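You operate a simulated robot arm through the tools that you are given. There is no shell and no other tool.

The job below is to be done with a simulated robot arm. You get a single attempt, and the scene is never put back.

Task
Press the yellow peel twice and set its cup on the blue tray.
Fine: leave the press slide out. Where these are worked on the way, their far stop is far enough and under half their travel is too little: press slide.

It is judged by the outcome, as a careful person would: the job done as asked, and still so three seconds after it is handed in. It fails if anything else is knocked over, pushed out of place, dropped, spilled or broken.

Robot
A 7-joint arm with a two-finger parallel gripper, fixed in place. Base frame: the origin is at the foot of the arm, x ahead of it, y to its left, z up; the work surface is at about z = 0. Lengths are in mm, angles in rad, forces in N, time in s.
With the tool pointing down near the work surface it reaches from about 240 to 620 mm from the base axis. Its first joint turns from -1.152 to 1.152 rad. Payload 2.6 kg.
The TCP is the grasp point between the finger pads, 30 mm short of the fingertips. In the tool frame z runs along the fingers and y along their closing line. The gripper opens to 94 mm. The fingers are 28 mm wide and 10 mm thick; the gripper's body (50 by 96 mm) begins 55 mm behind the TCP.
Orientation is that of the tool frame in the base frame, as [roll, pitch, yaw] about the fixed x, y, z axes, in that order (R = Rz(yaw) Ry(pitch) Rx(roll)). With the fingers straight down and closing along the base's y, the tool's x points along the base's -x, its y along +y and its z along -z.

Tools
- The arm moves only by the tool arm_command. Its argument "increments" is a list of rows, each a list of 3 entries, a list of its own where there are three numbers: the shift along the tool's x, y, z in mm, then the turn, a rotation vector about the tool's x, y, z in rad, then the finger opening in mm, from 0 to 94. In form: [[[dx, dy, dz], [rx, ry, rz], fingers], ...]. A call has 1 to 20 rows; each row shifts and turns the commanded pose from where the row before left it, along the tool's axes as they then stand. Each row takes 0.2 s and may step no farther than 50 mm and 0.15 rad from the row before; otherwise, or with a gripper value out of range, the whole call is refused. Where a pose cannot be reached the arm comes as near as it can. A force on the tool above 40 N (or 10 N above the force at the start of the call, whichever is more), or a blocked arm, ends the call early, and 0.2 s more pass. The fingers move at their own pace (about 72 mm/s each) and stop on an object; they squeeze with about 24 N. The grip force told is the motor's: it shows also when the fingers shut on nothing. Time passes only in rows, and 0.2 s behind the last, so rows that do not move let the fingers close. It gives the time, the measured TCP pose, the force on the tool (base axes), the opening and the grip force at its end, in the units of the frame above (readings bear some noise), with the torque about the TCP (base axes, N m) and any sound that the robot's microphone picked up.
- Cameras (640 x 400 px; columns grow to the right, rows downward): "scene" is fixed at [26.1, 456.6, 553.5]; the picture's right is [-0.56, -0.83, 0.00], its down [-0.65, 0.44, -0.61] and it looks along [0.51, -0.34, -0.79] (base axes); focal length 214 px, centre (320, 200). "wrist" rides on the gripper at [76, 14, -102] in the tool frame; the picture's right is [-0.18, 0.98, 0.00], its down [-0.75, -0.14, -0.64] and it looks along [-0.63, -0.12, 0.77] (tool axes); focal length 243 px, centre (320, 200). There is no depth. A picture from a camera that has moved, and an enlarged one, comes with that camera's place and axes in the base frame and with its lens. The place of the scene camera against the robot may be out by one fixed shift of up to 25 mm in any direction.
- capture(camera): a new picture of that camera. The clock stands still meanwhile.
- zoom(camera, box): a new picture of the part [left, top, right, bottom] of that camera's present view, enlarged. The clock stands still meanwhile.
- sign_off(): hands the job in; it is judged then, once.

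Nothing tells you positions but the pictures and the camera data. Unless the task says otherwise, let go and move clear before handing in.

The tools are called as a command line: name --argument value ..., lists and objects as JSON in quotes. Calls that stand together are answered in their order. arm_command: Moves the arm, as the interface text tells. Its arguments: {"type":"object","properties":{"increments":{"type":"array","items":{"type":"array"}}},"required":["increments"]} The other tools are called the same way: capture (camera) takes a picture; zoom (camera, box) takes an enlarged picture of a part of a camera's view; sign_off () hands the job in.

At the start:

```text
time: 0.0
eef_pos: [370.1, 135.4, 358.1]
ee_rot: [3.141, 0.0, 3.14]
wrist_force: [0.2, -0.3, 0.3]
wrist_torque: [0.05, 0.01, -0.01]
finger_gap: 93.8
grip_force: 0.0
```

scene: 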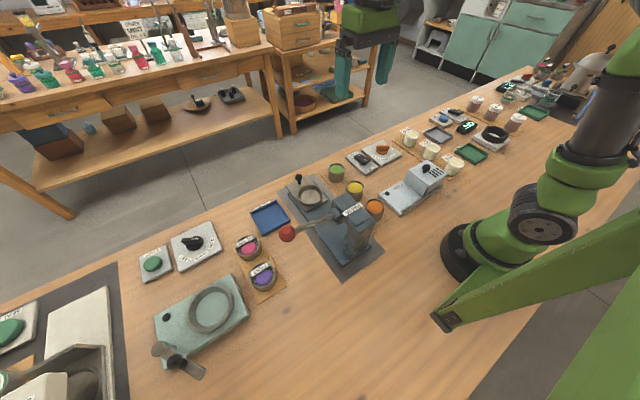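
wrist: 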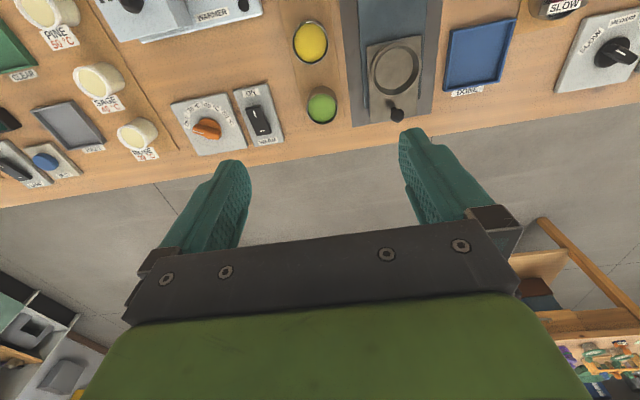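

I see a bench with a lever press (red knob, slide with ring), cups of green, yellow and orange peel, and a blue tray. I'll look closer before moving.

zoom --camera "scene" --box '[230, 150, 410, 290]'

zoom --camera "scene" --box '[120, 200, 310, 390]'

zoom --camera "wrist" --box '[160, 0, 640, 200]'

zoom --camera "scene" --box '[340, 80, 560, 220]'

```text
2.86 times, centred on (320, 220) of scene
camera zoom: at [26.1, 456.6, 553.5], right [-0.56, -0.83, 0.0], down [-0.65, 0.44, -0.61], along [0.51, -0.34, -0.79], focal length 613 px, centre (320, 143)
```

zoom: 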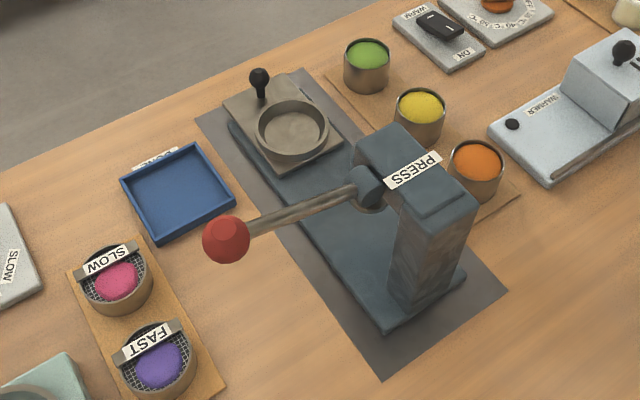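

```text
2.11 times, centred on (215, 295) of scene
camera zoom: at [26.1, 456.6, 553.5], right [-0.56, -0.83, 0.0], down [-0.65, 0.44, -0.61], along [0.51, -0.34, -0.79], focal length 452 px, centre (541, 0)
```

zoom: 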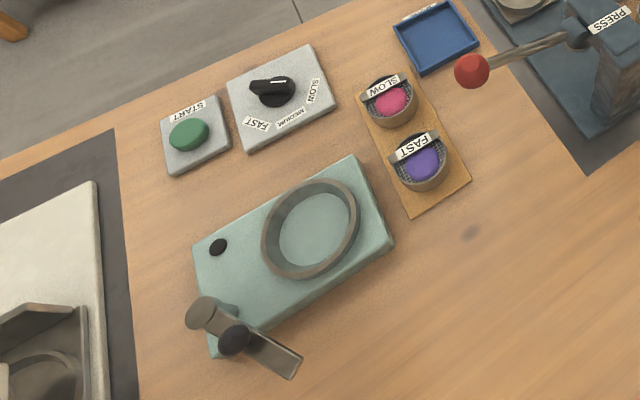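

```text
1.33 times, centred on (400, 100) of wrist
camera zoom: at [292.8, 148.6, 460.7], right [0.18, 0.98, 0.0], down [0.75, -0.14, 0.64], along [0.63, -0.12, -0.77], focal length 324 px, centre (213, 333)
```

zoom: 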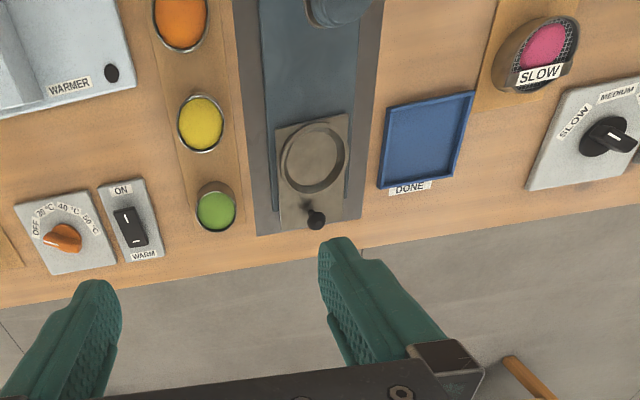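

```text
2.86 times, centred on (450, 150) of scene
camera zoom: at [26.1, 456.6, 553.5], right [-0.56, -0.83, 0.0], down [-0.65, 0.44, -0.61], along [0.51, -0.34, -0.79], focal length 613 px, centre (-51, 343)
```

zoom: 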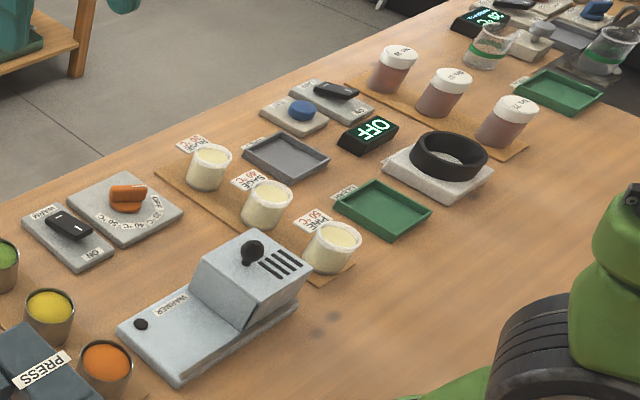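

The press slide is out toward the far edge, with its ring near (400, 249); the yellow cup is near (340, 124) and the blue tray near (410, 388). I'll move the wrist camera round to look at the press from the lever side.

arm_command --increments '[[[14, 39, 0], [0, 0, 0], 94], [[14, 39, 0], [0, 0, 0], 94], [[14, 39, 0], [0, 0, 0], 94], [[14, 39, 0], [0, 0, 0], 94], [[14, 39, 0], [0, 0, 0], 94], [[0, 0, 0], [0, 0, 0.15], 94], [[0, 0, 0], [0, 0, 0.15], 94], [[0, 0, 0], [0, 0, 0.15], 94], [[0, 0, 0], [0, 0, 0.15], 94], [[0, 0, 0], [0, 0, 0.15], 94], [[0, 0, 0], [0, 0, 0.15], 94], [[0, 0, 0], [0, 0, 0.15], 94], [[0, 0, 0], [0, 0, 0.15], 94], [[0, 0, 0], [0, 0, 0.15], 94], [[0, 0, 0], [0, 0, 0.15], 94], [[0, 0, 0], [0, 0, 0.07], 94]]'

capture --camera "wrist"

capture --camera "scene"

```text
time: 3.4
eef_pos: [299.1, 329.0, 357.1]
ee_rot: [-3.141, -0.001, 1.569]
wrist_force: [0.1, -0.8, -0.2]
wrist_torque: [0.0, 0.0, -0.01]
finger_gap: 93.7
grip_force: 0.1
```

```text
taken
camera wrist: at [313.2, 405.5, 460.7], right [0.98, -0.18, 0.0], down [-0.14, -0.75, 0.64], along [-0.12, -0.63, -0.77], focal length 243 px, centre (320, 200)
```

wrist: 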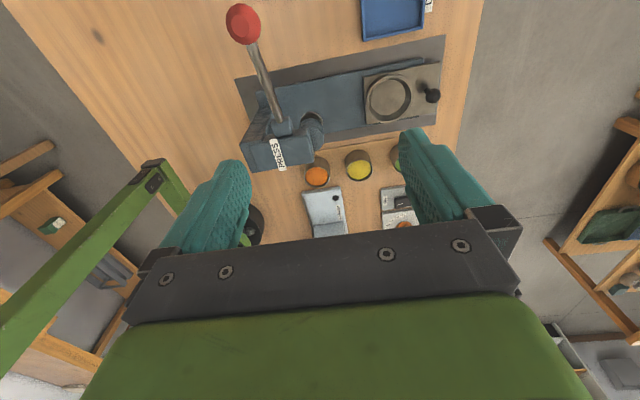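

```text
taken
```

scene: 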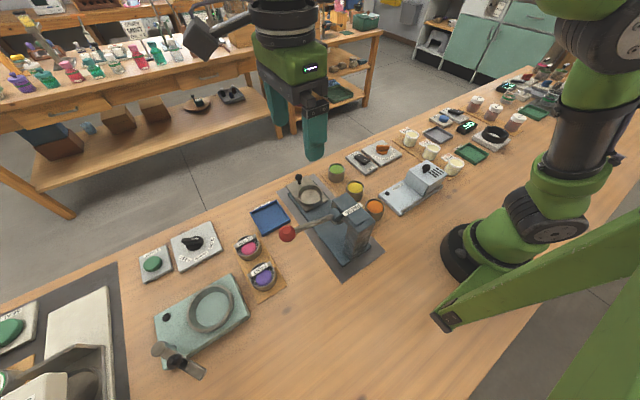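

The camera now sees the press from the lever side. I'll enlarge it to locate the ball, pivot, ring and knob.

zoom --camera "wrist" --box '[210, 0, 450, 200]'

zoom --camera "scene" --box '[270, 170, 390, 270]'

```text
2.00 times, centred on (330, 100) of wrist
camera zoom: at [313.2, 405.5, 460.7], right [0.98, -0.18, 0.0], down [-0.14, -0.75, 0.64], along [-0.12, -0.63, -0.77], focal length 485 px, centre (300, 400)
```

zoom: 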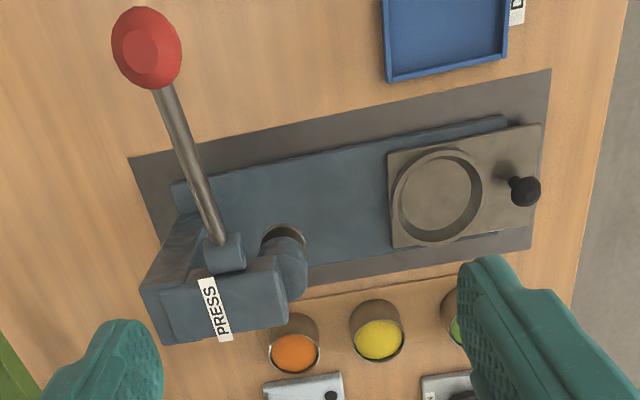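

```text
4.00 times, centred on (330, 220) of scene
camera zoom: at [26.1, 456.6, 553.5], right [-0.56, -0.83, 0.0], down [-0.65, 0.44, -0.61], along [0.51, -0.34, -0.79], focal length 858 px, centre (280, 120)
```

zoom: 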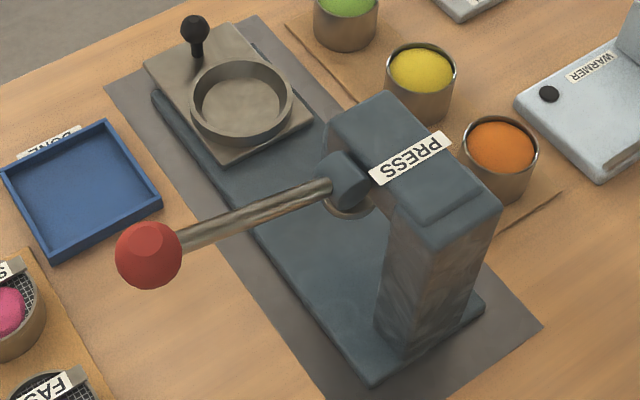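

From the two wrist views I place the lever ball near (237, 398, 173), its pivot near (237, 276, 138), the slide knob at (471, 251, 44), the ring at (406, 251, 22) and the yellow cup at (341, 125). I'll turn another 90° so the camera sits on the far side, away from the press head.

arm_command --increments '[[[0, 0, 0], [0, 0, 0.15], 94], [[0, 0, 0], [0, 0, 0.15], 94], [[0, 0, 0], [0, 0, 0.15], 94], [[0, 0, 0], [0, 0, 0.15], 94], [[0, 0, 0], [0, 0, 0.15], 94], [[0, 0, 0], [0, 0, 0.15], 94], [[0, 0, 0], [0, 0, 0.15], 94], [[0, 0, 0], [0, 0, 0.15], 94], [[0, 0, 0], [0, 0, 0.15], 94], [[0, 0, 0], [0, 0, 0.15], 94], [[0, 0, 0], [0, 0, 0.071], 94]]'

capture --camera "wrist"

```text
time: 5.8
eef_pos: [314.2, 331.0, 371.0]
ee_rot: [3.139, 0.005, 0.001]
wrist_force: [-0.4, -0.9, 0.3]
wrist_torque: [-0.03, -0.01, 0.01]
finger_gap: 94.0
grip_force: 0.1
out of reach, approached as far as the arm can: row 10, 11
```

```text
taken
camera wrist: at [390.5, 316.8, 473.0], right [-0.18, -0.98, 0.0], down [-0.75, 0.14, 0.65], along [-0.63, 0.12, -0.76], focal length 243 px, centre (320, 200)
```

wrist: 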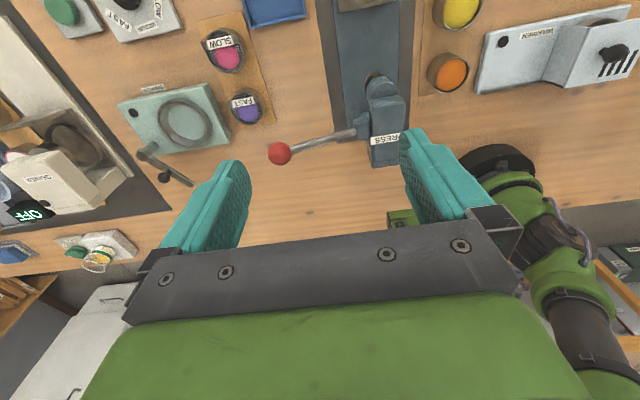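

The arm is near its wrist limit here, but that eases at lower y. Next I'll travel over the yellow cup, staying high, and look down at it.

arm_command --increments '[[[4.5, 34.3, 0], [0, 0, 0], 94], [[4.5, 34.3, 20], [0, 0, 0], 94], [[4.5, 34.3, 30], [0, 0, 0], 94], [[4.5, 34.3, 30], [0, 0, 0], 94], [[4.5, 34.3, 30], [0, 0, 0], 94], [[4.5, 34.5, 30], [0, 0, 0], 94], [[0, 0, 0], [0, 0, 0], 94]]'

capture --camera "wrist"

capture --camera "scene"

```text
time: 7.4
eef_pos: [348.7, 119.5, 235.2]
ee_rot: [3.141, 0.001, 0.003]
wrist_force: [-0.1, -0.5, -0.2]
wrist_torque: [0.04, -0.01, 0.02]
finger_gap: 94.1
grip_force: 0.0
out of reach, approached as far as the arm can: row 2, 3
```

```text
taken
camera wrist: at [424.2, 106.9, 337.7], right [-0.18, -0.98, 0.0], down [-0.75, 0.14, 0.64], along [-0.63, 0.12, -0.77], focal length 243 px, centre (320, 200)
```

wrist: 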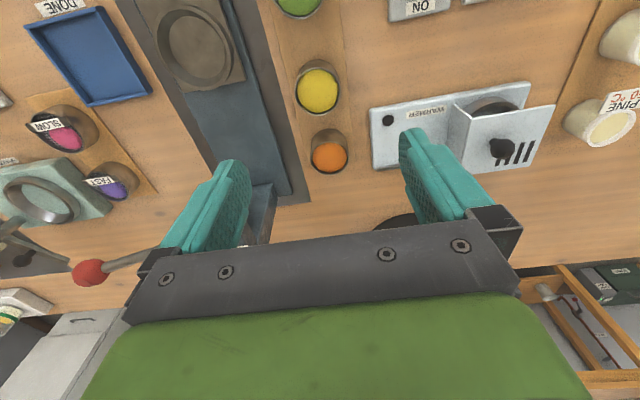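

```text
taken
```

scene: 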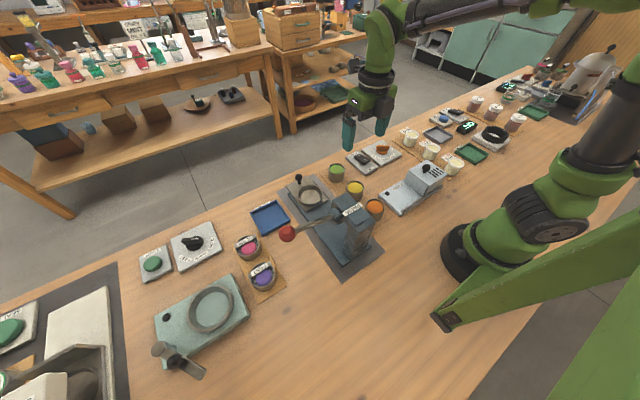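

The yellow cup is in view below the camera. I'll enlarge to refine its centre, size and height.

zoom --camera "wrist" --box '[260, 30, 400, 190]'

zoom --camera "wrist" --box '[20, 0, 280, 160]'

```text
2.50 times, centred on (330, 110) of wrist
camera zoom: at [424.2, 106.9, 337.7], right [-0.18, -0.98, 0.0], down [-0.75, 0.14, 0.64], along [-0.63, 0.12, -0.77], focal length 606 px, centre (295, 425)
```

zoom: 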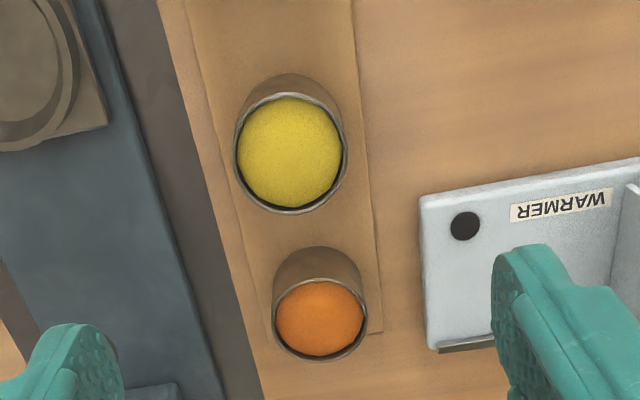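

```text
2.46 times, centred on (150, 80) of wrist
camera zoom: at [424.2, 106.9, 337.7], right [-0.18, -0.98, 0.0], down [-0.75, 0.14, 0.64], along [-0.63, 0.12, -0.77], focal length 597 px, centre (738, 495)
```

zoom: 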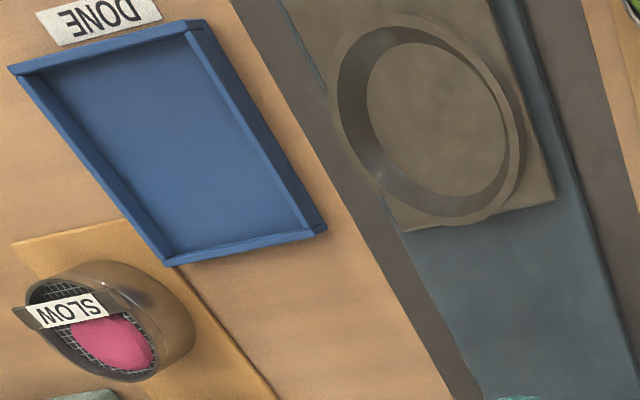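

The yellow cup's rim is at about (341.6, 125, 39), 52 mm across. I'll line up above it, go partway down, and check.

arm_command --increments '[[[-7, -5.5, 0], [0, 0, 0], 78], [[0, 0, 40], [0, 0, 0], 78], [[0, 0, 40], [0, 0, 0], 78], [[0, 0, 40], [0, 0, 0], 78], [[0, 0, 0], [0, 0, 0], 78], [[0, 0, 0], [0, 0, 0], 78]]'

capture --camera "wrist"

zoom --camera "scene" --box '[290, 110, 450, 230]'

```text
time: 8.8
eef_pos: [341.5, 126.0, 114.5]
ee_rot: [3.142, -0.001, 0.002]
wrist_force: [0.3, -0.4, 0.9]
wrist_torque: [-0.03, -0.01, 0.02]
finger_gap: 77.9
grip_force: 0.1
```

```text
taken
camera wrist: at [417.2, 113.1, 217.1], right [-0.18, -0.98, 0.0], down [-0.75, 0.14, 0.64], along [-0.63, 0.12, -0.77], focal length 243 px, centre (320, 200)
```

wrist: 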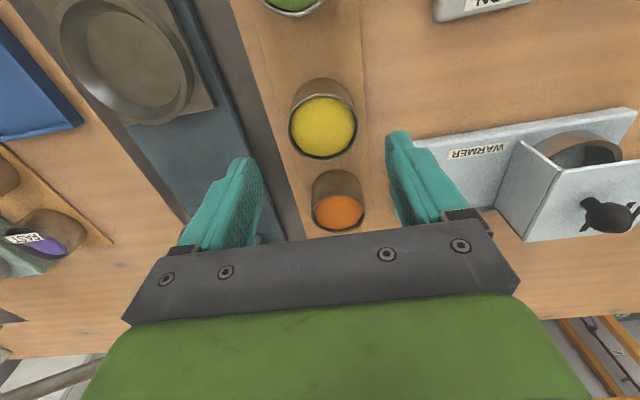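

```text
3.33 times, centred on (370, 170) of scene
camera zoom: at [26.1, 456.6, 553.5], right [-0.56, -0.83, 0.0], down [-0.65, 0.44, -0.61], along [0.51, -0.34, -0.79], focal length 715 px, centre (153, 300)
```

zoom: 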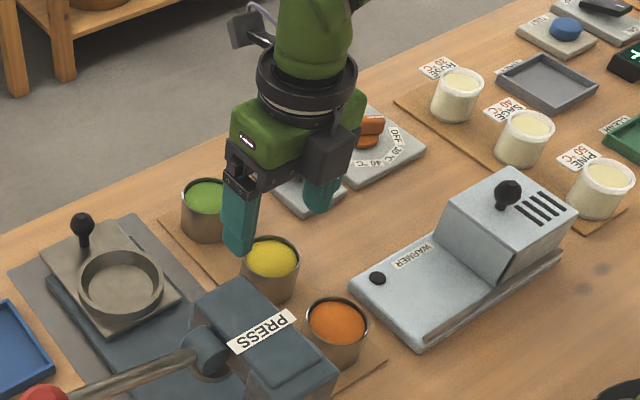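

Alignment looks right, with the cup centred between the fingers. I'll go down and close gently on it.

arm_command --increments '[[[0.5, 0.5, 25], [0, 0, 0], 78], [[0, 0, 25], [0, 0, 0], 78], [[0, 0, 12.5], [0, 0, 0], 78], [[0, 0, 0], [0, 0, 0], 78], [[0, 0, 0], [0, 0, 0], 45], [[0, 0, 0], [0, 0, 0], 40], [[0, 0, 0], [0, 0, 0], 40]]'

capture --camera "wrist"

zoom --camera "scene" --box '[290, 110, 450, 230]'

```text
time: 10.4
eef_pos: [342.6, 127.5, 52.1]
ee_rot: [-3.142, -0.001, 0.001]
wrist_force: [0.0, 0.8, 0.4]
wrist_torque: [-0.01, -0.03, -0.02]
finger_gap: 53.1
grip_force: 24.2
```

```text
taken
camera wrist: at [418.4, 113.5, 155.4], right [-0.18, -0.98, 0.0], down [-0.75, 0.14, 0.64], along [-0.63, 0.12, -0.77], focal length 243 px, centre (320, 200)
```

wrist: 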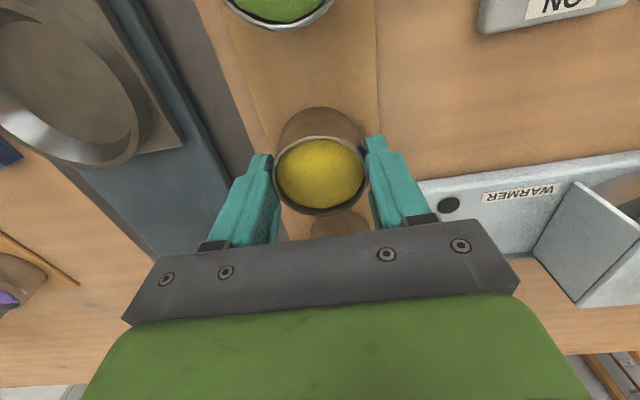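

```text
3.33 times, centred on (370, 170) of scene
camera zoom: at [26.1, 456.6, 553.5], right [-0.56, -0.83, 0.0], down [-0.65, 0.44, -0.61], along [0.51, -0.34, -0.79], focal length 715 px, centre (153, 300)
```

zoom: 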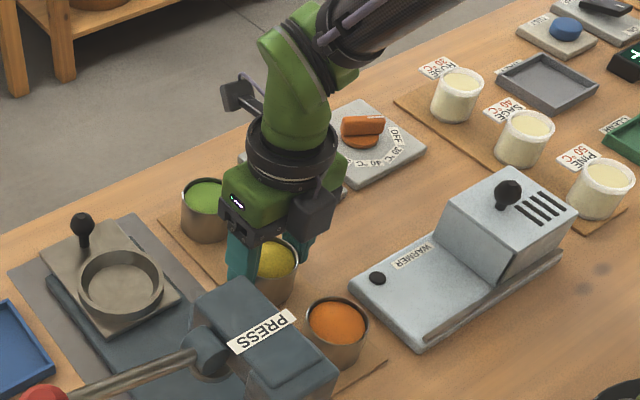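

The cup is gripped (53 mm gap, 24 N). I'll lift it slowly and carry it level over the ring.

arm_command --increments '[[[0, 0, -10], [0, 0, 0], 40], [[0, 0, -20], [0, 0, 0], 40], [[0, 0, -25], [0, 0, 0], 40], [[0, 0, -25], [0, 0, 0], 40], [[5, -10, 0], [0, 0, 0], 40], [[9, -18, 0], [0, 0, 0], 40], [[12, -24, 0], [0, 0, 0], 40], [[12, -24, 0], [0, 0, 0], 40], [[12, -22, 0], [0, 0, 0], 40], [[9, -16, 0], [0, 0, 0], 40], [[4.5, -10, 0], [0, 0, 0], 40], [[0, 0, 0], [0, 0, 0], 40]]'

capture --camera "wrist"

zoom --camera "scene" --box '[250, 130, 410, 250]'

```text
time: 13.0
eef_pos: [405.5, 252.9, 133.8]
ee_rot: [-3.141, 0.001, 0.0]
wrist_force: [0.2, 0.3, -0.9]
wrist_torque: [0.01, -0.01, -0.02]
finger_gap: 53.1
grip_force: 23.8
```

```text
taken
camera wrist: at [481.7, 238.3, 235.8], right [-0.18, -0.98, 0.0], down [-0.75, 0.14, 0.64], along [-0.63, 0.12, -0.77], focal length 243 px, centre (320, 200)
```

wrist: 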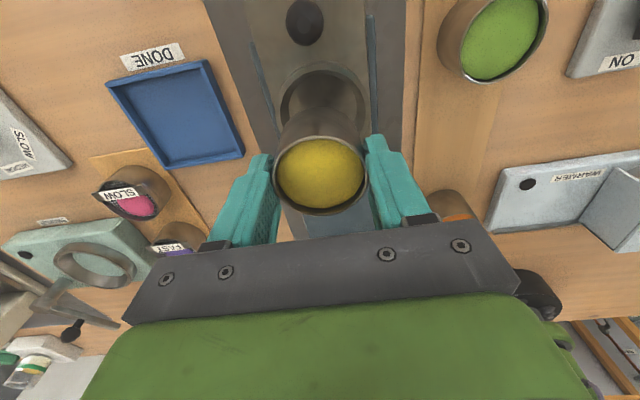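

```text
3.33 times, centred on (330, 190) of scene
camera zoom: at [26.1, 456.6, 553.5], right [-0.56, -0.83, 0.0], down [-0.65, 0.44, -0.61], along [0.51, -0.34, -0.79], focal length 715 px, centre (287, 233)
```

zoom: 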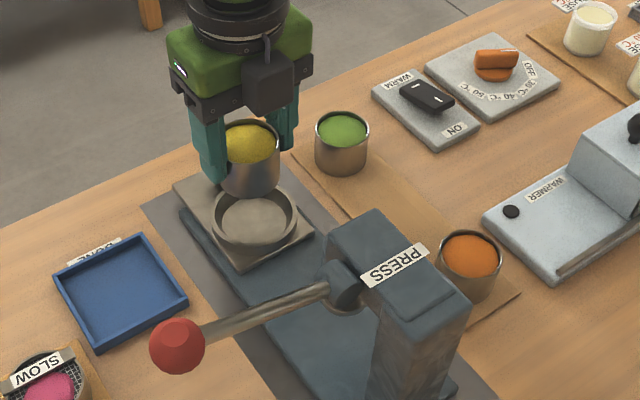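

I'm above the ring; I'll zoom to confirm the centring before lowering.

zoom --camera "wrist" --box '[230, 0, 420, 220]'

zoom --camera "scene" --box '[285, 140, 345, 200]'

```text
1.82 times, centred on (325, 110) of wrist
camera zoom: at [481.7, 238.3, 235.8], right [-0.18, -0.98, 0.0], down [-0.75, 0.14, 0.64], along [-0.63, 0.12, -0.77], focal length 441 px, centre (311, 364)
```

zoom: 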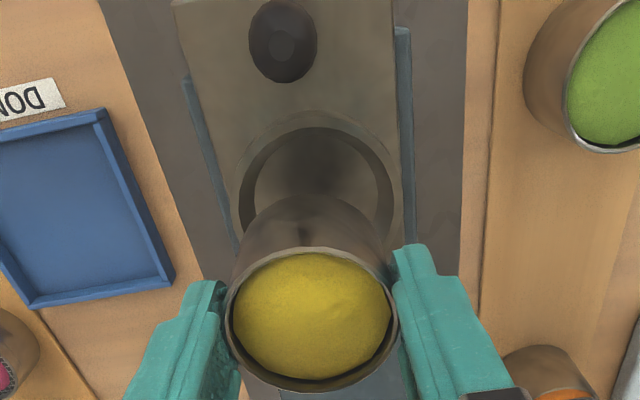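

```text
6.67 times, centred on (315, 170) of scene
camera zoom: at [26.1, 456.6, 553.5], right [-0.56, -0.83, 0.0], down [-0.65, 0.44, -0.61], along [0.51, -0.34, -0.79], focal length 1430 px, centre (353, 400)
```

zoom: 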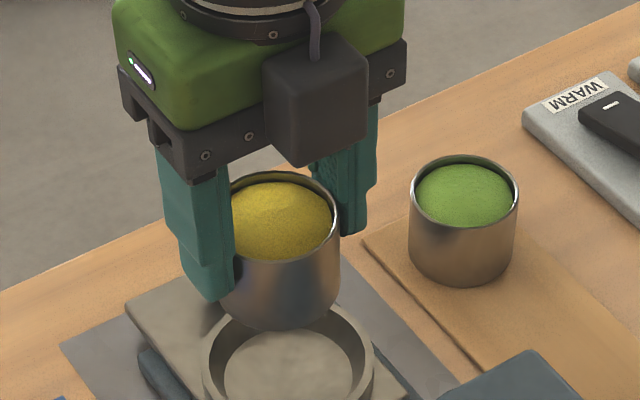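

Cup centre is at (405, 252) and ring centre is about (405, 251), so the lineup is good. I'll lower it in stages and watch the force.

arm_command --increments '[[[0, 1, 20], [0, 0, 0], 40], [[0, 0, 20], [0, 0, 0], 40], [[0, 0, 12], [0, 0, 0], 40], [[0, 0, 8], [0, 0, 0], 40], [[0, 0, 4], [0, 0, 0], 40], [[0, 0, 0], [0, 0, 0], 40]]'

capture --camera "wrist"

zoom --camera "scene" --box '[270, 140, 360, 220]'

```text
time: 14.4
eef_pos: [406.2, 249.8, 69.9]
ee_rot: [3.141, 0.0, 0.003]
wrist_force: [-2.8, -0.8, 6.0]
wrist_torque: [-0.1, 0.17, 0.01]
finger_gap: 53.4
grip_force: 23.9
```

```text
taken
camera wrist: at [481.9, 237.0, 172.2], right [-0.18, -0.98, 0.0], down [-0.75, 0.14, 0.64], along [-0.63, 0.12, -0.77], focal length 243 px, centre (320, 200)
```

wrist: 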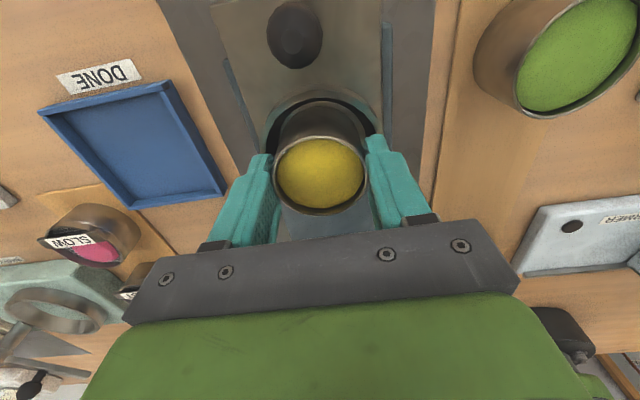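

```text
5.00 times, centred on (315, 180) of scene
camera zoom: at [26.1, 456.5, 553.6], right [-0.56, -0.83, 0.0], down [-0.65, 0.44, -0.61], along [0.51, -0.34, -0.79], focal length 1072 px, centre (345, 300)
```

zoom: 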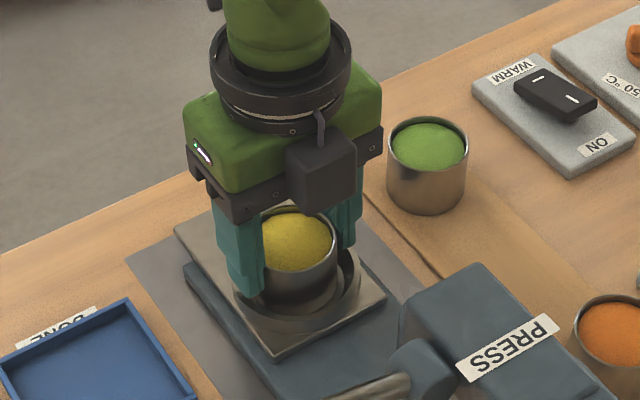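

There's light contact (6 N up, about −3 N in x) at TCP height 70. I'll look more closely before going further.

zoom --camera "wrist" --box '[240, 70, 400, 230]'

zoom --camera "scene" --box '[295, 170, 335, 215]'

```text
2.50 times, centred on (320, 150) of wrist
camera zoom: at [481.9, 237.0, 172.2], right [-0.18, -0.98, 0.0], down [-0.75, 0.14, 0.64], along [-0.63, 0.12, -0.77], focal length 606 px, centre (320, 325)
```

zoom: 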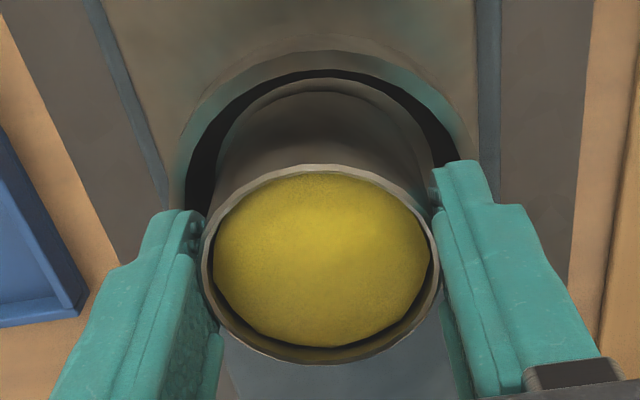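

```text
8.89 times, centred on (315, 192) of scene
camera zoom: at [26.1, 456.5, 553.6], right [-0.56, -0.83, 0.0], down [-0.65, 0.44, -0.61], along [0.51, -0.34, -0.79], focal length 1906 px, centre (364, 267)
```

zoom: 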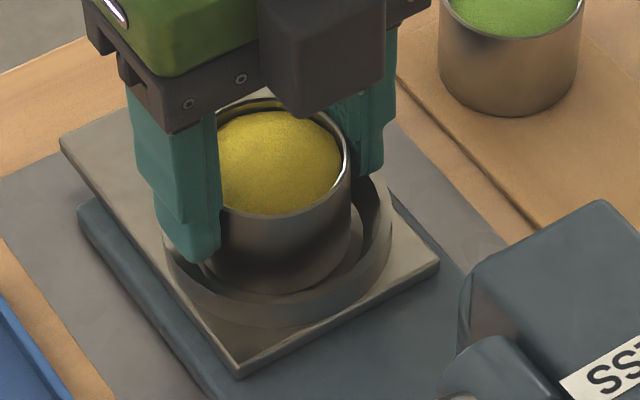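

The slide plate top is at about z = 16, so the cup bottom must be nearly on the seat. I'll nudge slightly toward −x and then 1 mm down to see how the force responds.

arm_command --increments '[[[0, 0, -1.5], [0, 0, 0], 40], [[-2, 0, 0], [0, 0, 0], 40], [[0, 0, 0], [0, 0, 0], 40]]'

arm_command --increments '[[[0, 0, 1], [0, 0, 0], 40], [[0, 0, 0.5], [0, 0, 0], 40], [[0, 0, 0], [0, 0, 0], 40]]'

```text
time: 15.2
eef_pos: [404.4, 251.0, 70.3]
ee_rot: [3.14, -0.001, 0.001]
wrist_force: [-0.6, 0.6, -1.2]
wrist_torque: [0.0, -0.04, 0.02]
finger_gap: 53.8
grip_force: 23.8
```

```text
time: 16.0
eef_pos: [405.0, 251.0, 69.0]
ee_rot: [3.141, -0.002, 0.002]
wrist_force: [-1.4, -0.6, 4.9]
wrist_torque: [-0.1, 0.13, -0.03]
finger_gap: 53.4
grip_force: 24.5
```

arm_command --increments '[[[0, 0, 1], [0, 0, 0], 40], [[0, 0, 0], [0, 0, 0], 40]]'

zoom --camera "wrist" --box '[240, 70, 400, 230]'

```text
time: 16.6
eef_pos: [404.0, 251.2, 69.0]
ee_rot: [-3.14, -0.002, 0.001]
wrist_force: [-2.2, -0.1, 15.3]
wrist_torque: [-0.04, 0.13, 0.02]
finger_gap: 53.6
grip_force: 24.1
```

```text
2.50 times, centred on (320, 150) of wrist
camera zoom: at [480.1, 237.1, 171.5], right [-0.18, -0.98, 0.0], down [-0.76, 0.14, 0.64], along [-0.63, 0.12, -0.77], focal length 606 px, centre (320, 325)
```

zoom: 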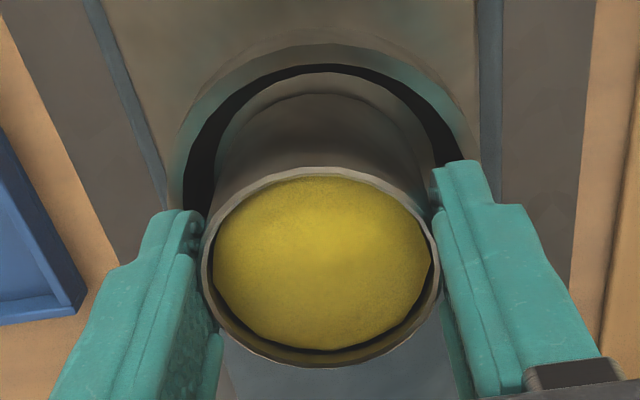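

The cup is seated flat (15 N straight up, little torque). I'll ease off 1 mm, release, and lift away.

arm_command --increments '[[[0, 0, -1], [0, 0, 0], 40], [[0, 0, 0], [0, 0, 0], 60], [[0, 0, 0], [0, 0, 0], 76], [[0, 0, 0], [0, 0, 0], 76], [[0, 0, -15], [0, 0, 0], 76], [[0, 0, -30], [0, 0, 0], 76], [[0, 0, -30], [0, 0, 0], 76], [[0, 0, 0], [0, 0, 0], 76]]'

capture --camera "wrist"

zoom --camera "scene" --box '[270, 150, 390, 250]'

```text
time: 18.4
eef_pos: [404.6, 251.2, 144.9]
ee_rot: [-3.14, 0.0, 0.003]
wrist_force: [-0.6, 0.7, -0.4]
wrist_torque: [0.03, 0.0, -0.02]
finger_gap: 76.1
grip_force: 0.1
```

```text
taken
camera wrist: at [480.1, 237.6, 247.3], right [-0.18, -0.98, 0.0], down [-0.75, 0.14, 0.64], along [-0.63, 0.12, -0.77], focal length 243 px, centre (320, 200)
```

wrist: 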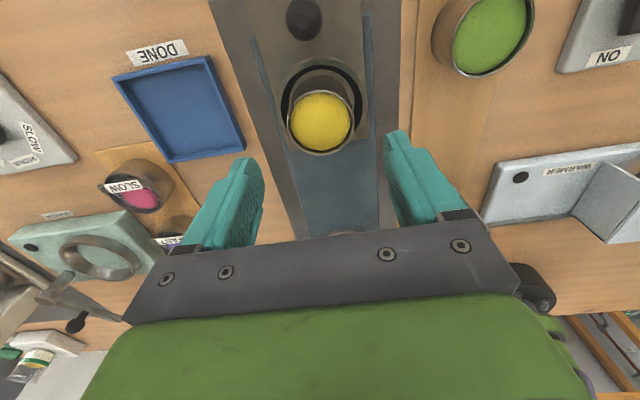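

```text
4.00 times, centred on (330, 200) of scene
camera zoom: at [26.1, 456.6, 553.5], right [-0.56, -0.83, 0.0], down [-0.65, 0.44, -0.61], along [0.51, -0.34, -0.79], focal length 858 px, centre (280, 200)
```

zoom: 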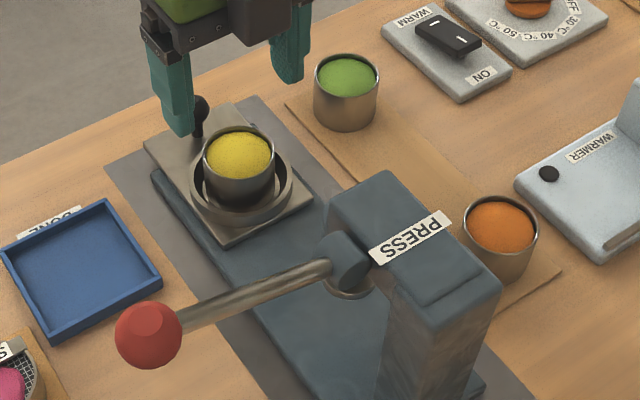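

The cup stands in the ring. Next I'll close the fingers, go beyond the knob at (472, 250), and come down behind it for a push toward the press.

arm_command --increments '[[[26, 0, 0], [0, 0, 0], 60], [[26, 0, 0], [0, 0, 0], 40], [[26, 0.5, 0], [0, 0, 0], 20], [[26, 0.5, 0], [0, 0, 0], 0], [[0, 0, 30], [0, 0, 0], 0], [[0, 0, 25], [0, 0, 0], 0], [[0, 0, 20], [0, 0, 0], 0], [[0, 0, 10], [0, 0, 0], 0], [[0, 0, 0], [0, 0, 0], 0]]'

capture --camera "wrist"

zoom --camera "scene" --box '[250, 130, 390, 250]'

```text
time: 20.4
eef_pos: [506.4, 250.6, 58.4]
ee_rot: [3.141, -0.001, 0.003]
wrist_force: [0.2, -0.5, -0.3]
wrist_torque: [-0.02, -0.03, 0.04]
finger_gap: 0.2
grip_force: 23.9
```

```text
taken
camera wrist: at [583.3, 236.1, 161.1], right [-0.18, -0.98, 0.0], down [-0.75, 0.14, 0.64], along [-0.63, 0.12, -0.77], focal length 243 px, centre (320, 200)
```

wrist: 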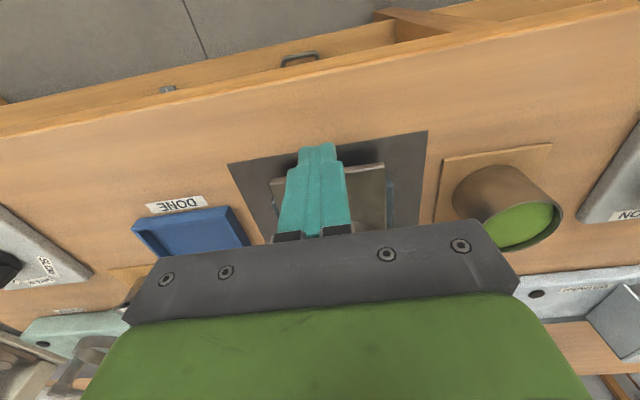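

```text
3.33 times, centred on (320, 190) of scene
camera zoom: at [26.1, 456.6, 553.5], right [-0.56, -0.83, 0.0], down [-0.65, 0.44, -0.61], along [0.51, -0.34, -0.79], focal length 715 px, centre (320, 233)
```

zoom: 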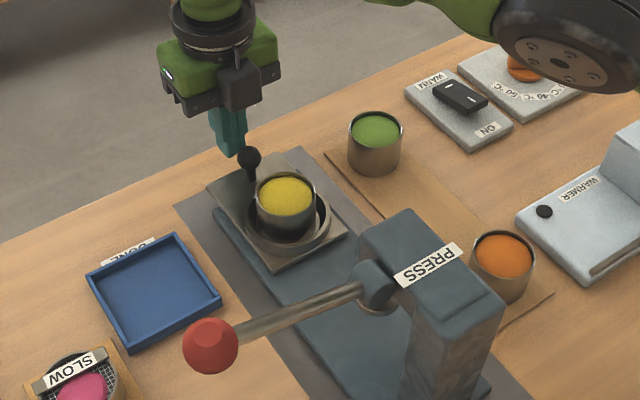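

Fingers are closed behind the knob. I'll start pushing slowly and check that the slide moves.

arm_command --increments '[[[-5, 0, 0], [0, 0, 0], 0], [[-5, 0, 0], [0, 0, 0], 0], [[-5, 0, 0], [0, 0, 0], 0], [[-5, 0, 0], [0, 0, 0], 0], [[-5, 0, 0], [0, 0, 0], 0], [[-5, 0, 0], [0, 0, 0], 0]]'

zoom --camera "scene" --box '[250, 130, 390, 250]'

```text
time: 21.8
eef_pos: [477.3, 250.0, 57.8]
ee_rot: [3.14, 0.0, 0.002]
wrist_force: [1.5, 0.1, -0.1]
wrist_torque: [0.02, -0.03, 0.0]
finger_gap: 0.1
grip_force: 24.7
```

```text
3.33 times, centred on (320, 190) of scene
camera zoom: at [26.1, 456.6, 553.5], right [-0.56, -0.83, 0.0], down [-0.65, 0.44, -0.61], along [0.51, -0.34, -0.79], focal length 715 px, centre (320, 233)
```

zoom: 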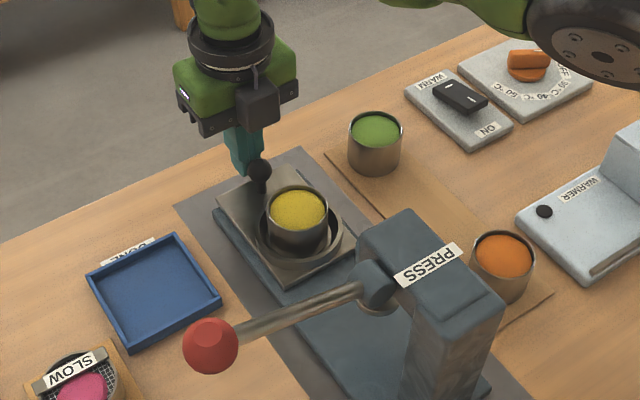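

The slide moves freely with about 1.5 N. I'll continue, watching clearance to the press head.

arm_command --increments '[[[-6, 0, 0], [0, 0, 0], 0], [[-6, 0, 0], [0, 0, 0], 0], [[-6, 0, 0], [0, 0, 0], 0], [[-6, 0, 0], [0, 0, 0], 0], [[-6, 0, 0], [0, 0, 0], 0], [[-6, 0, 0], [0, 0, 0], 0], [[-6, 0, 0], [0, 0, 0], 0], [[-6, 0, 0], [0, 0, 0], 0], [[-6, 0, 0], [0, 0, 0], 0], [[-6, 0, 0], [0, 0, 0], 0], [[-5, 0, 0], [0, 0, 0], 0], [[-5, 0, 0], [0, 0, 0], 0]]'

zoom --camera "scene" --box '[250, 130, 390, 250]'

capture --camera "wrist"

```text
time: 24.4
eef_pos: [407.8, 249.5, 58.0]
ee_rot: [-3.141, 0.0, 0.003]
wrist_force: [0.7, 0.1, -0.2]
wrist_torque: [0.01, -0.01, 0.03]
finger_gap: 0.2
grip_force: 23.9
```

```text
3.33 times, centred on (320, 190) of scene
camera zoom: at [26.1, 456.6, 553.5], right [-0.56, -0.83, 0.0], down [-0.65, 0.44, -0.61], along [0.51, -0.34, -0.79], focal length 715 px, centre (320, 233)
```

zoom: 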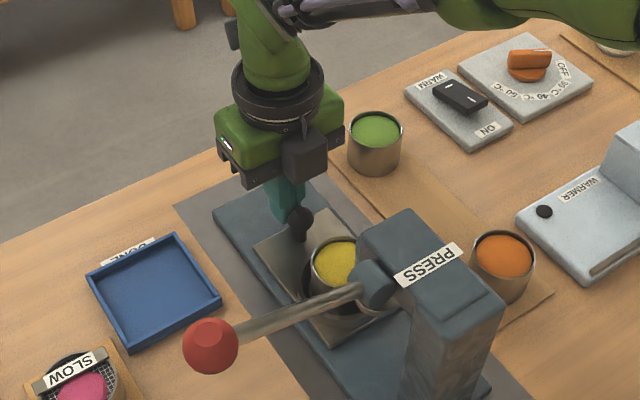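

```text
taken
camera wrist: at [483.4, 235.9, 161.2], right [-0.18, -0.98, 0.0], down [-0.75, 0.14, 0.64], along [-0.63, 0.12, -0.77], focal length 243 px, centre (320, 200)
```

wrist: 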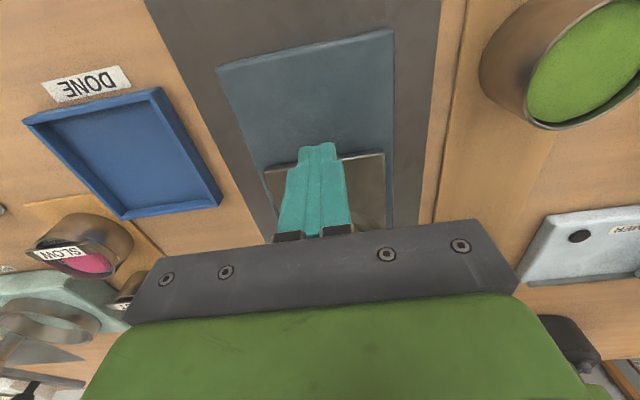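

The slide is about two-thirds of the way in. I'll continue in small steps toward the stop.

arm_command --increments '[[[-4, 0, 0], [0, 0, 0], 0], [[-4, 0, 0], [0, 0, 0], 0], [[-4, 0, 0], [0, 0, 0], 0], [[-4, 0, 0], [0, 0, 0], 0], [[-4, 0, 0], [0, 0, 0], 0]]'

zoom --camera "scene" --box '[270, 140, 380, 240]'

```text
time: 25.6
eef_pos: [388.3, 250.4, 58.8]
ee_rot: [3.141, 0.001, 0.002]
wrist_force: [0.9, 0.7, 0.4]
wrist_torque: [-0.01, -0.02, 0.0]
finger_gap: 0.0
grip_force: 23.7
```

```text
4.00 times, centred on (325, 190) of scene
camera zoom: at [26.1, 456.6, 553.5], right [-0.56, -0.83, 0.0], down [-0.65, 0.44, -0.61], along [0.51, -0.34, -0.79], focal length 858 px, centre (300, 240)
```

zoom: 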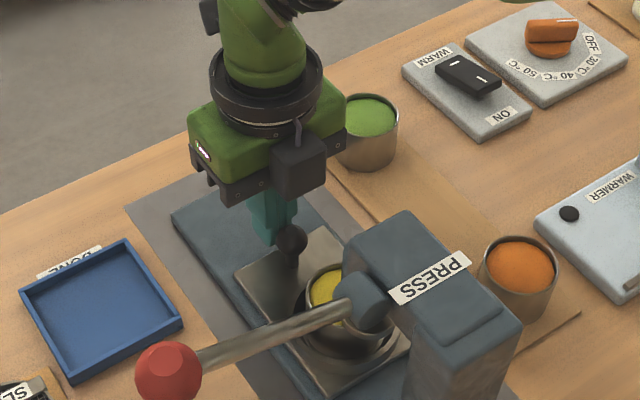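

arm_command --increments '[[[-4, 0, 0], [0, 0, 0], 0], [[-4, 0, 0], [0, 0, 0], 0], [[-3, 0, 0], [0, 0, 0], 0], [[-3, 0, 0], [0, 0, 0], 0]]'

zoom --camera "scene" --box '[270, 140, 380, 240]'

```text
time: 26.6
eef_pos: [373.2, 250.1, 59.0]
ee_rot: [-3.141, 0.001, 0.003]
wrist_force: [0.9, 0.2, -0.5]
wrist_torque: [-0.02, -0.01, 0.03]
finger_gap: 0.4
grip_force: 24.2
```

```text
4.00 times, centred on (325, 190) of scene
camera zoom: at [26.1, 456.6, 553.5], right [-0.56, -0.83, 0.0], down [-0.65, 0.44, -0.61], along [0.51, -0.34, -0.79], focal length 858 px, centre (300, 240)
```

zoom: 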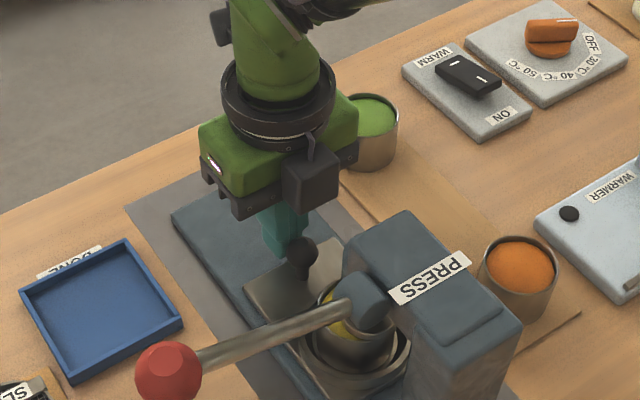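

Still no stop felt, and the gripper is clear of the head. A few more millimetres at a time.

arm_command --increments '[[[-3, 0, 0], [0, 0, 0], 0], [[-3, 0, 0], [0, 0, 0], 0], [[-2, 0, 0], [0, 0, 0], 0], [[-2, 0, 0], [0, 0, 0], 0]]'

zoom --camera "scene" --box '[270, 140, 380, 240]'

```text
time: 27.6
eef_pos: [365.8, 249.2, 58.1]
ee_rot: [-3.138, 0.004, 0.007]
wrist_force: [0.4, -0.1, 0.1]
wrist_torque: [0.01, -0.01, -0.01]
finger_gap: 0.0
grip_force: 23.9
```

```text
4.00 times, centred on (325, 190) of scene
camera zoom: at [26.1, 456.6, 553.5], right [-0.56, -0.83, 0.0], down [-0.65, 0.44, -0.61], along [0.51, -0.34, -0.79], focal length 858 px, centre (300, 240)
```

zoom: 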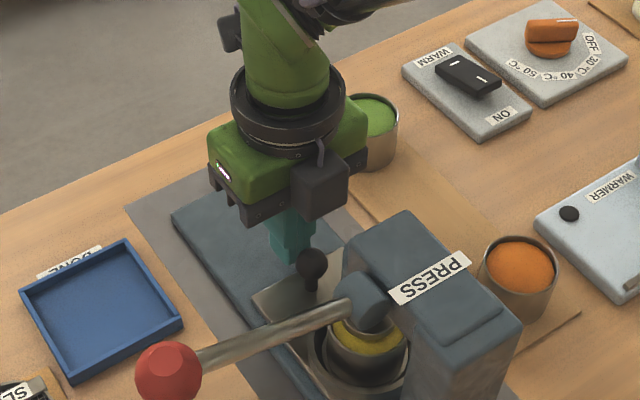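

arm_command --increments '[[[0, 0, 0], [0, 0, 0], 0], [[-2, 0, 0], [0, 0, 0], 0], [[0, 0, 0], [0, 0, 0], 0]]'

```text
time: 28.4
eef_pos: [365.3, 248.3, 57.8]
ee_rot: [-3.139, 0.005, 0.005]
wrist_force: [-0.4, 0.9, 0.2]
wrist_torque: [0.01, 0.02, -0.02]
finger_gap: 0.0
grip_force: 24.2
out of reach, approached as far as the arm can: row 2
```

The arm hit its wrist-turn limit at this heading. I'll turn the tool back 0.3 rad and continue pushing gently.

arm_command --increments '[[[3, 0, 0], [0, 0, 0], 0], [[0, 0, 0], [0, 0, -0.15], 0], [[0, 0, 0], [0, 0, -0.15], 0], [[0, 0, 0], [0, 0, 0], 0]]'

zoom --camera "scene" --box '[270, 140, 380, 240]'

capture --camera "wrist"

```text
time: 29.4
eef_pos: [371.0, 247.9, 58.4]
ee_rot: [3.142, -0.001, 0.305]
wrist_force: [0.3, -0.4, 0.0]
wrist_torque: [0.0, -0.01, -0.01]
finger_gap: 0.0
grip_force: 24.3
```

```text
4.00 times, centred on (325, 190) of scene
camera zoom: at [26.1, 456.6, 553.5], right [-0.56, -0.83, 0.0], down [-0.65, 0.44, -0.61], along [0.51, -0.34, -0.79], focal length 858 px, centre (300, 240)
```

zoom: 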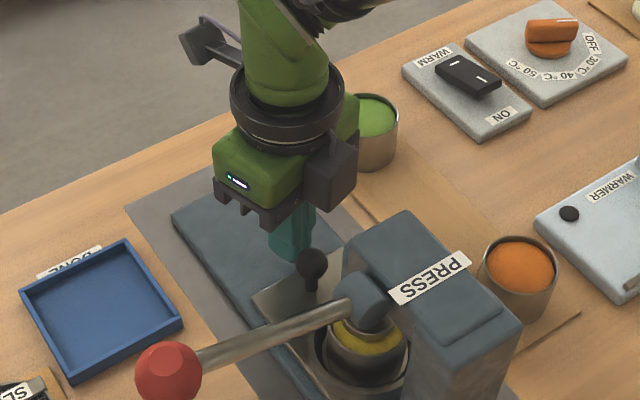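

```text
taken
camera wrist: at [445.3, 256.6, 160.2], right [0.12, -0.99, 0.0], down [-0.76, -0.09, 0.64], along [-0.64, -0.08, -0.77], focal length 243 px, centre (320, 200)
```

wrist: 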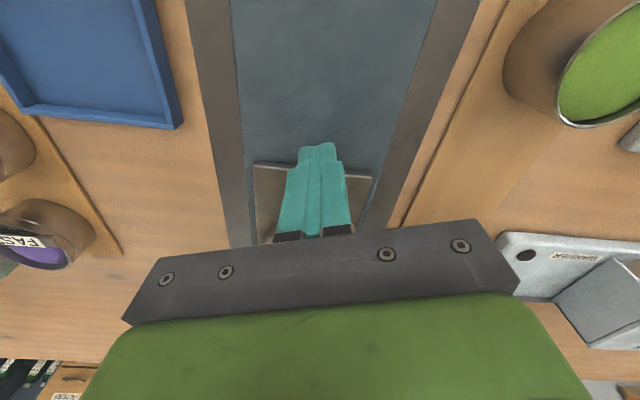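

arm_command --increments '[[[-2.1, -3.4, 0], [0, 0, 0], 0], [[-2.9, -0.9, 0], [0, 0, 0], 0], [[-1.9, -0.6, 0], [0, 0, 0], 0], [[-1.9, -0.6, 0], [0, 0, 0], 0]]'

zoom --camera "scene" --box '[270, 140, 380, 240]'

```text
time: 30.4
eef_pos: [361.2, 249.9, 57.5]
ee_rot: [3.139, -0.009, 0.302]
wrist_force: [29.6, 7.8, -16.2]
wrist_torque: [0.0, -0.49, -0.18]
finger_gap: 0.0
grip_force: 23.9
```

```text
4.00 times, centred on (325, 190) of scene
camera zoom: at [26.2, 456.6, 553.5], right [-0.56, -0.83, 0.0], down [-0.65, 0.44, -0.61], along [0.51, -0.34, -0.79], focal length 858 px, centre (300, 240)
```

zoom: 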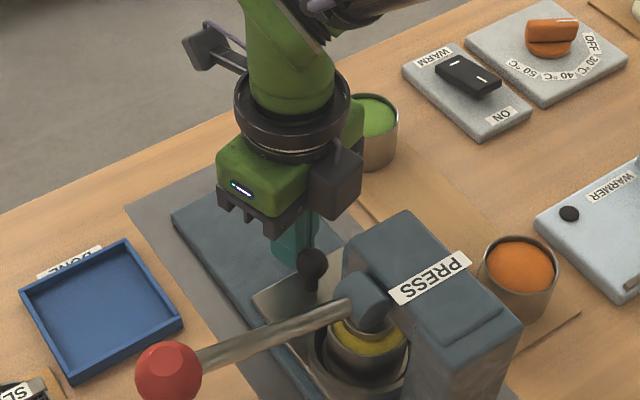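

The ball no longer moves and the force rose to 30 N, so the slide is at its inner stop with the cup under the ram. I'll back off, rise, and turn the tool for the lever.

arm_command --increments '[[[4.8, 1.5, 0], [0, 0, 0], 0], [[9.5, 3, 0], [0, 0, 0], 0], [[9.5, 3, 0], [0, 0, 0], 0], [[0, 0, -40], [0, 0, 0], 0], [[0, 0, -45], [0, 0, 0], 0], [[0, 0, -45], [0, 0, 0], 0], [[0, 0, -45], [0, 0, 0], 0], [[0, 0, -25], [0, 0, 0], 0], [[0, 0, 0], [0, 0, -0.15], 0], [[0, 0, 0], [0, 0, -0.15], 0], [[0, 0, 0], [0, 0, -0.15], 0], [[0, 0, 0], [0, 0, -0.15], 0], [[0, 0, 0], [0, 0, -0.15], 0], [[0, 0, 0], [0, 0, -0.15], 0], [[0, 0, 0], [0, 0, -0.15], 0], [[0, 0, 0], [0, 0, -0.15], 0], [[0, 0, 0], [0, 0, -0.066], 0]]'

capture --camera "wrist"

zoom --camera "scene" --box '[270, 140, 390, 260]'

```text
time: 34.0
eef_pos: [383.7, 249.4, 257.6]
ee_rot: [3.141, 0.001, 1.568]
wrist_force: [0.1, 0.2, 0.5]
wrist_torque: [0.0, -0.01, -0.01]
finger_gap: 0.0
grip_force: 24.1
```

```text
taken
camera wrist: at [397.8, 325.9, 360.4], right [0.98, -0.19, 0.0], down [-0.14, -0.75, 0.64], along [-0.12, -0.63, -0.77], focal length 243 px, centre (320, 200)
```

wrist: 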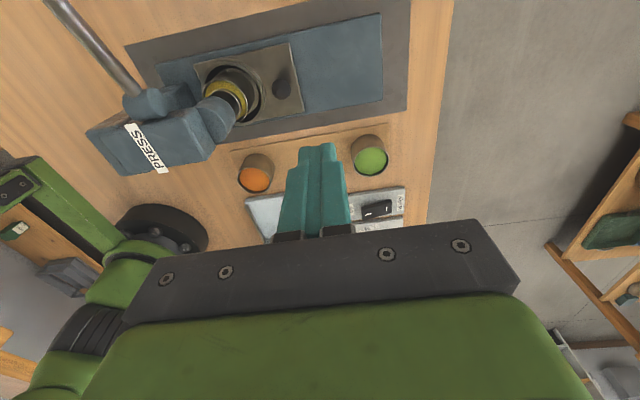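

```text
3.33 times, centred on (330, 200) of scene
camera zoom: at [26.1, 456.6, 553.5], right [-0.56, -0.83, 0.0], down [-0.65, 0.44, -0.61], along [0.51, -0.34, -0.79], focal length 715 px, centre (287, 200)
```

zoom: 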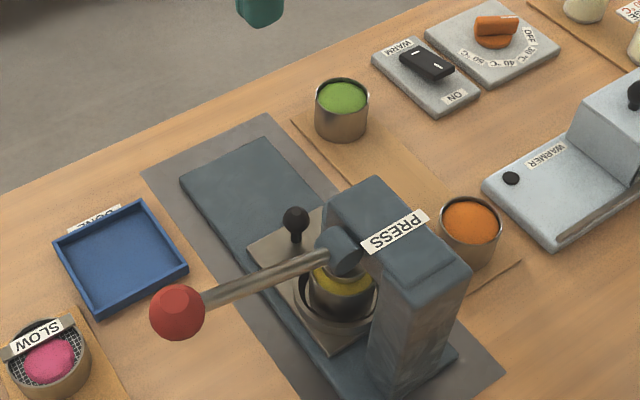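

I'll check the cup-to-ram alignment in the enlarged wrist view.

zoom --camera "wrist" --box '[80, 20, 320, 180]'

```text
2.50 times, centred on (200, 100) of wrist
camera zoom: at [397.8, 325.9, 360.4], right [0.98, -0.19, 0.0], down [-0.14, -0.75, 0.64], along [-0.12, -0.63, -0.77], focal length 606 px, centre (620, 450)
```

zoom: 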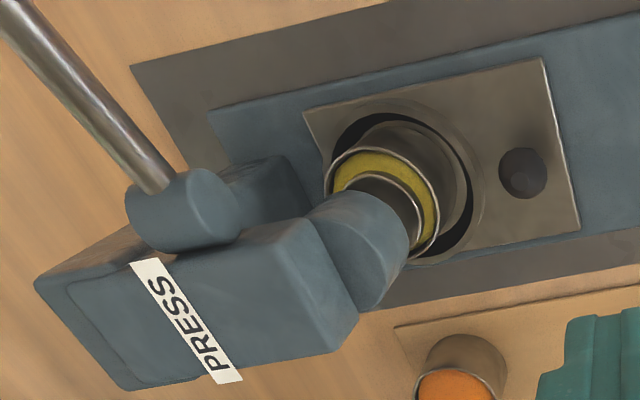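

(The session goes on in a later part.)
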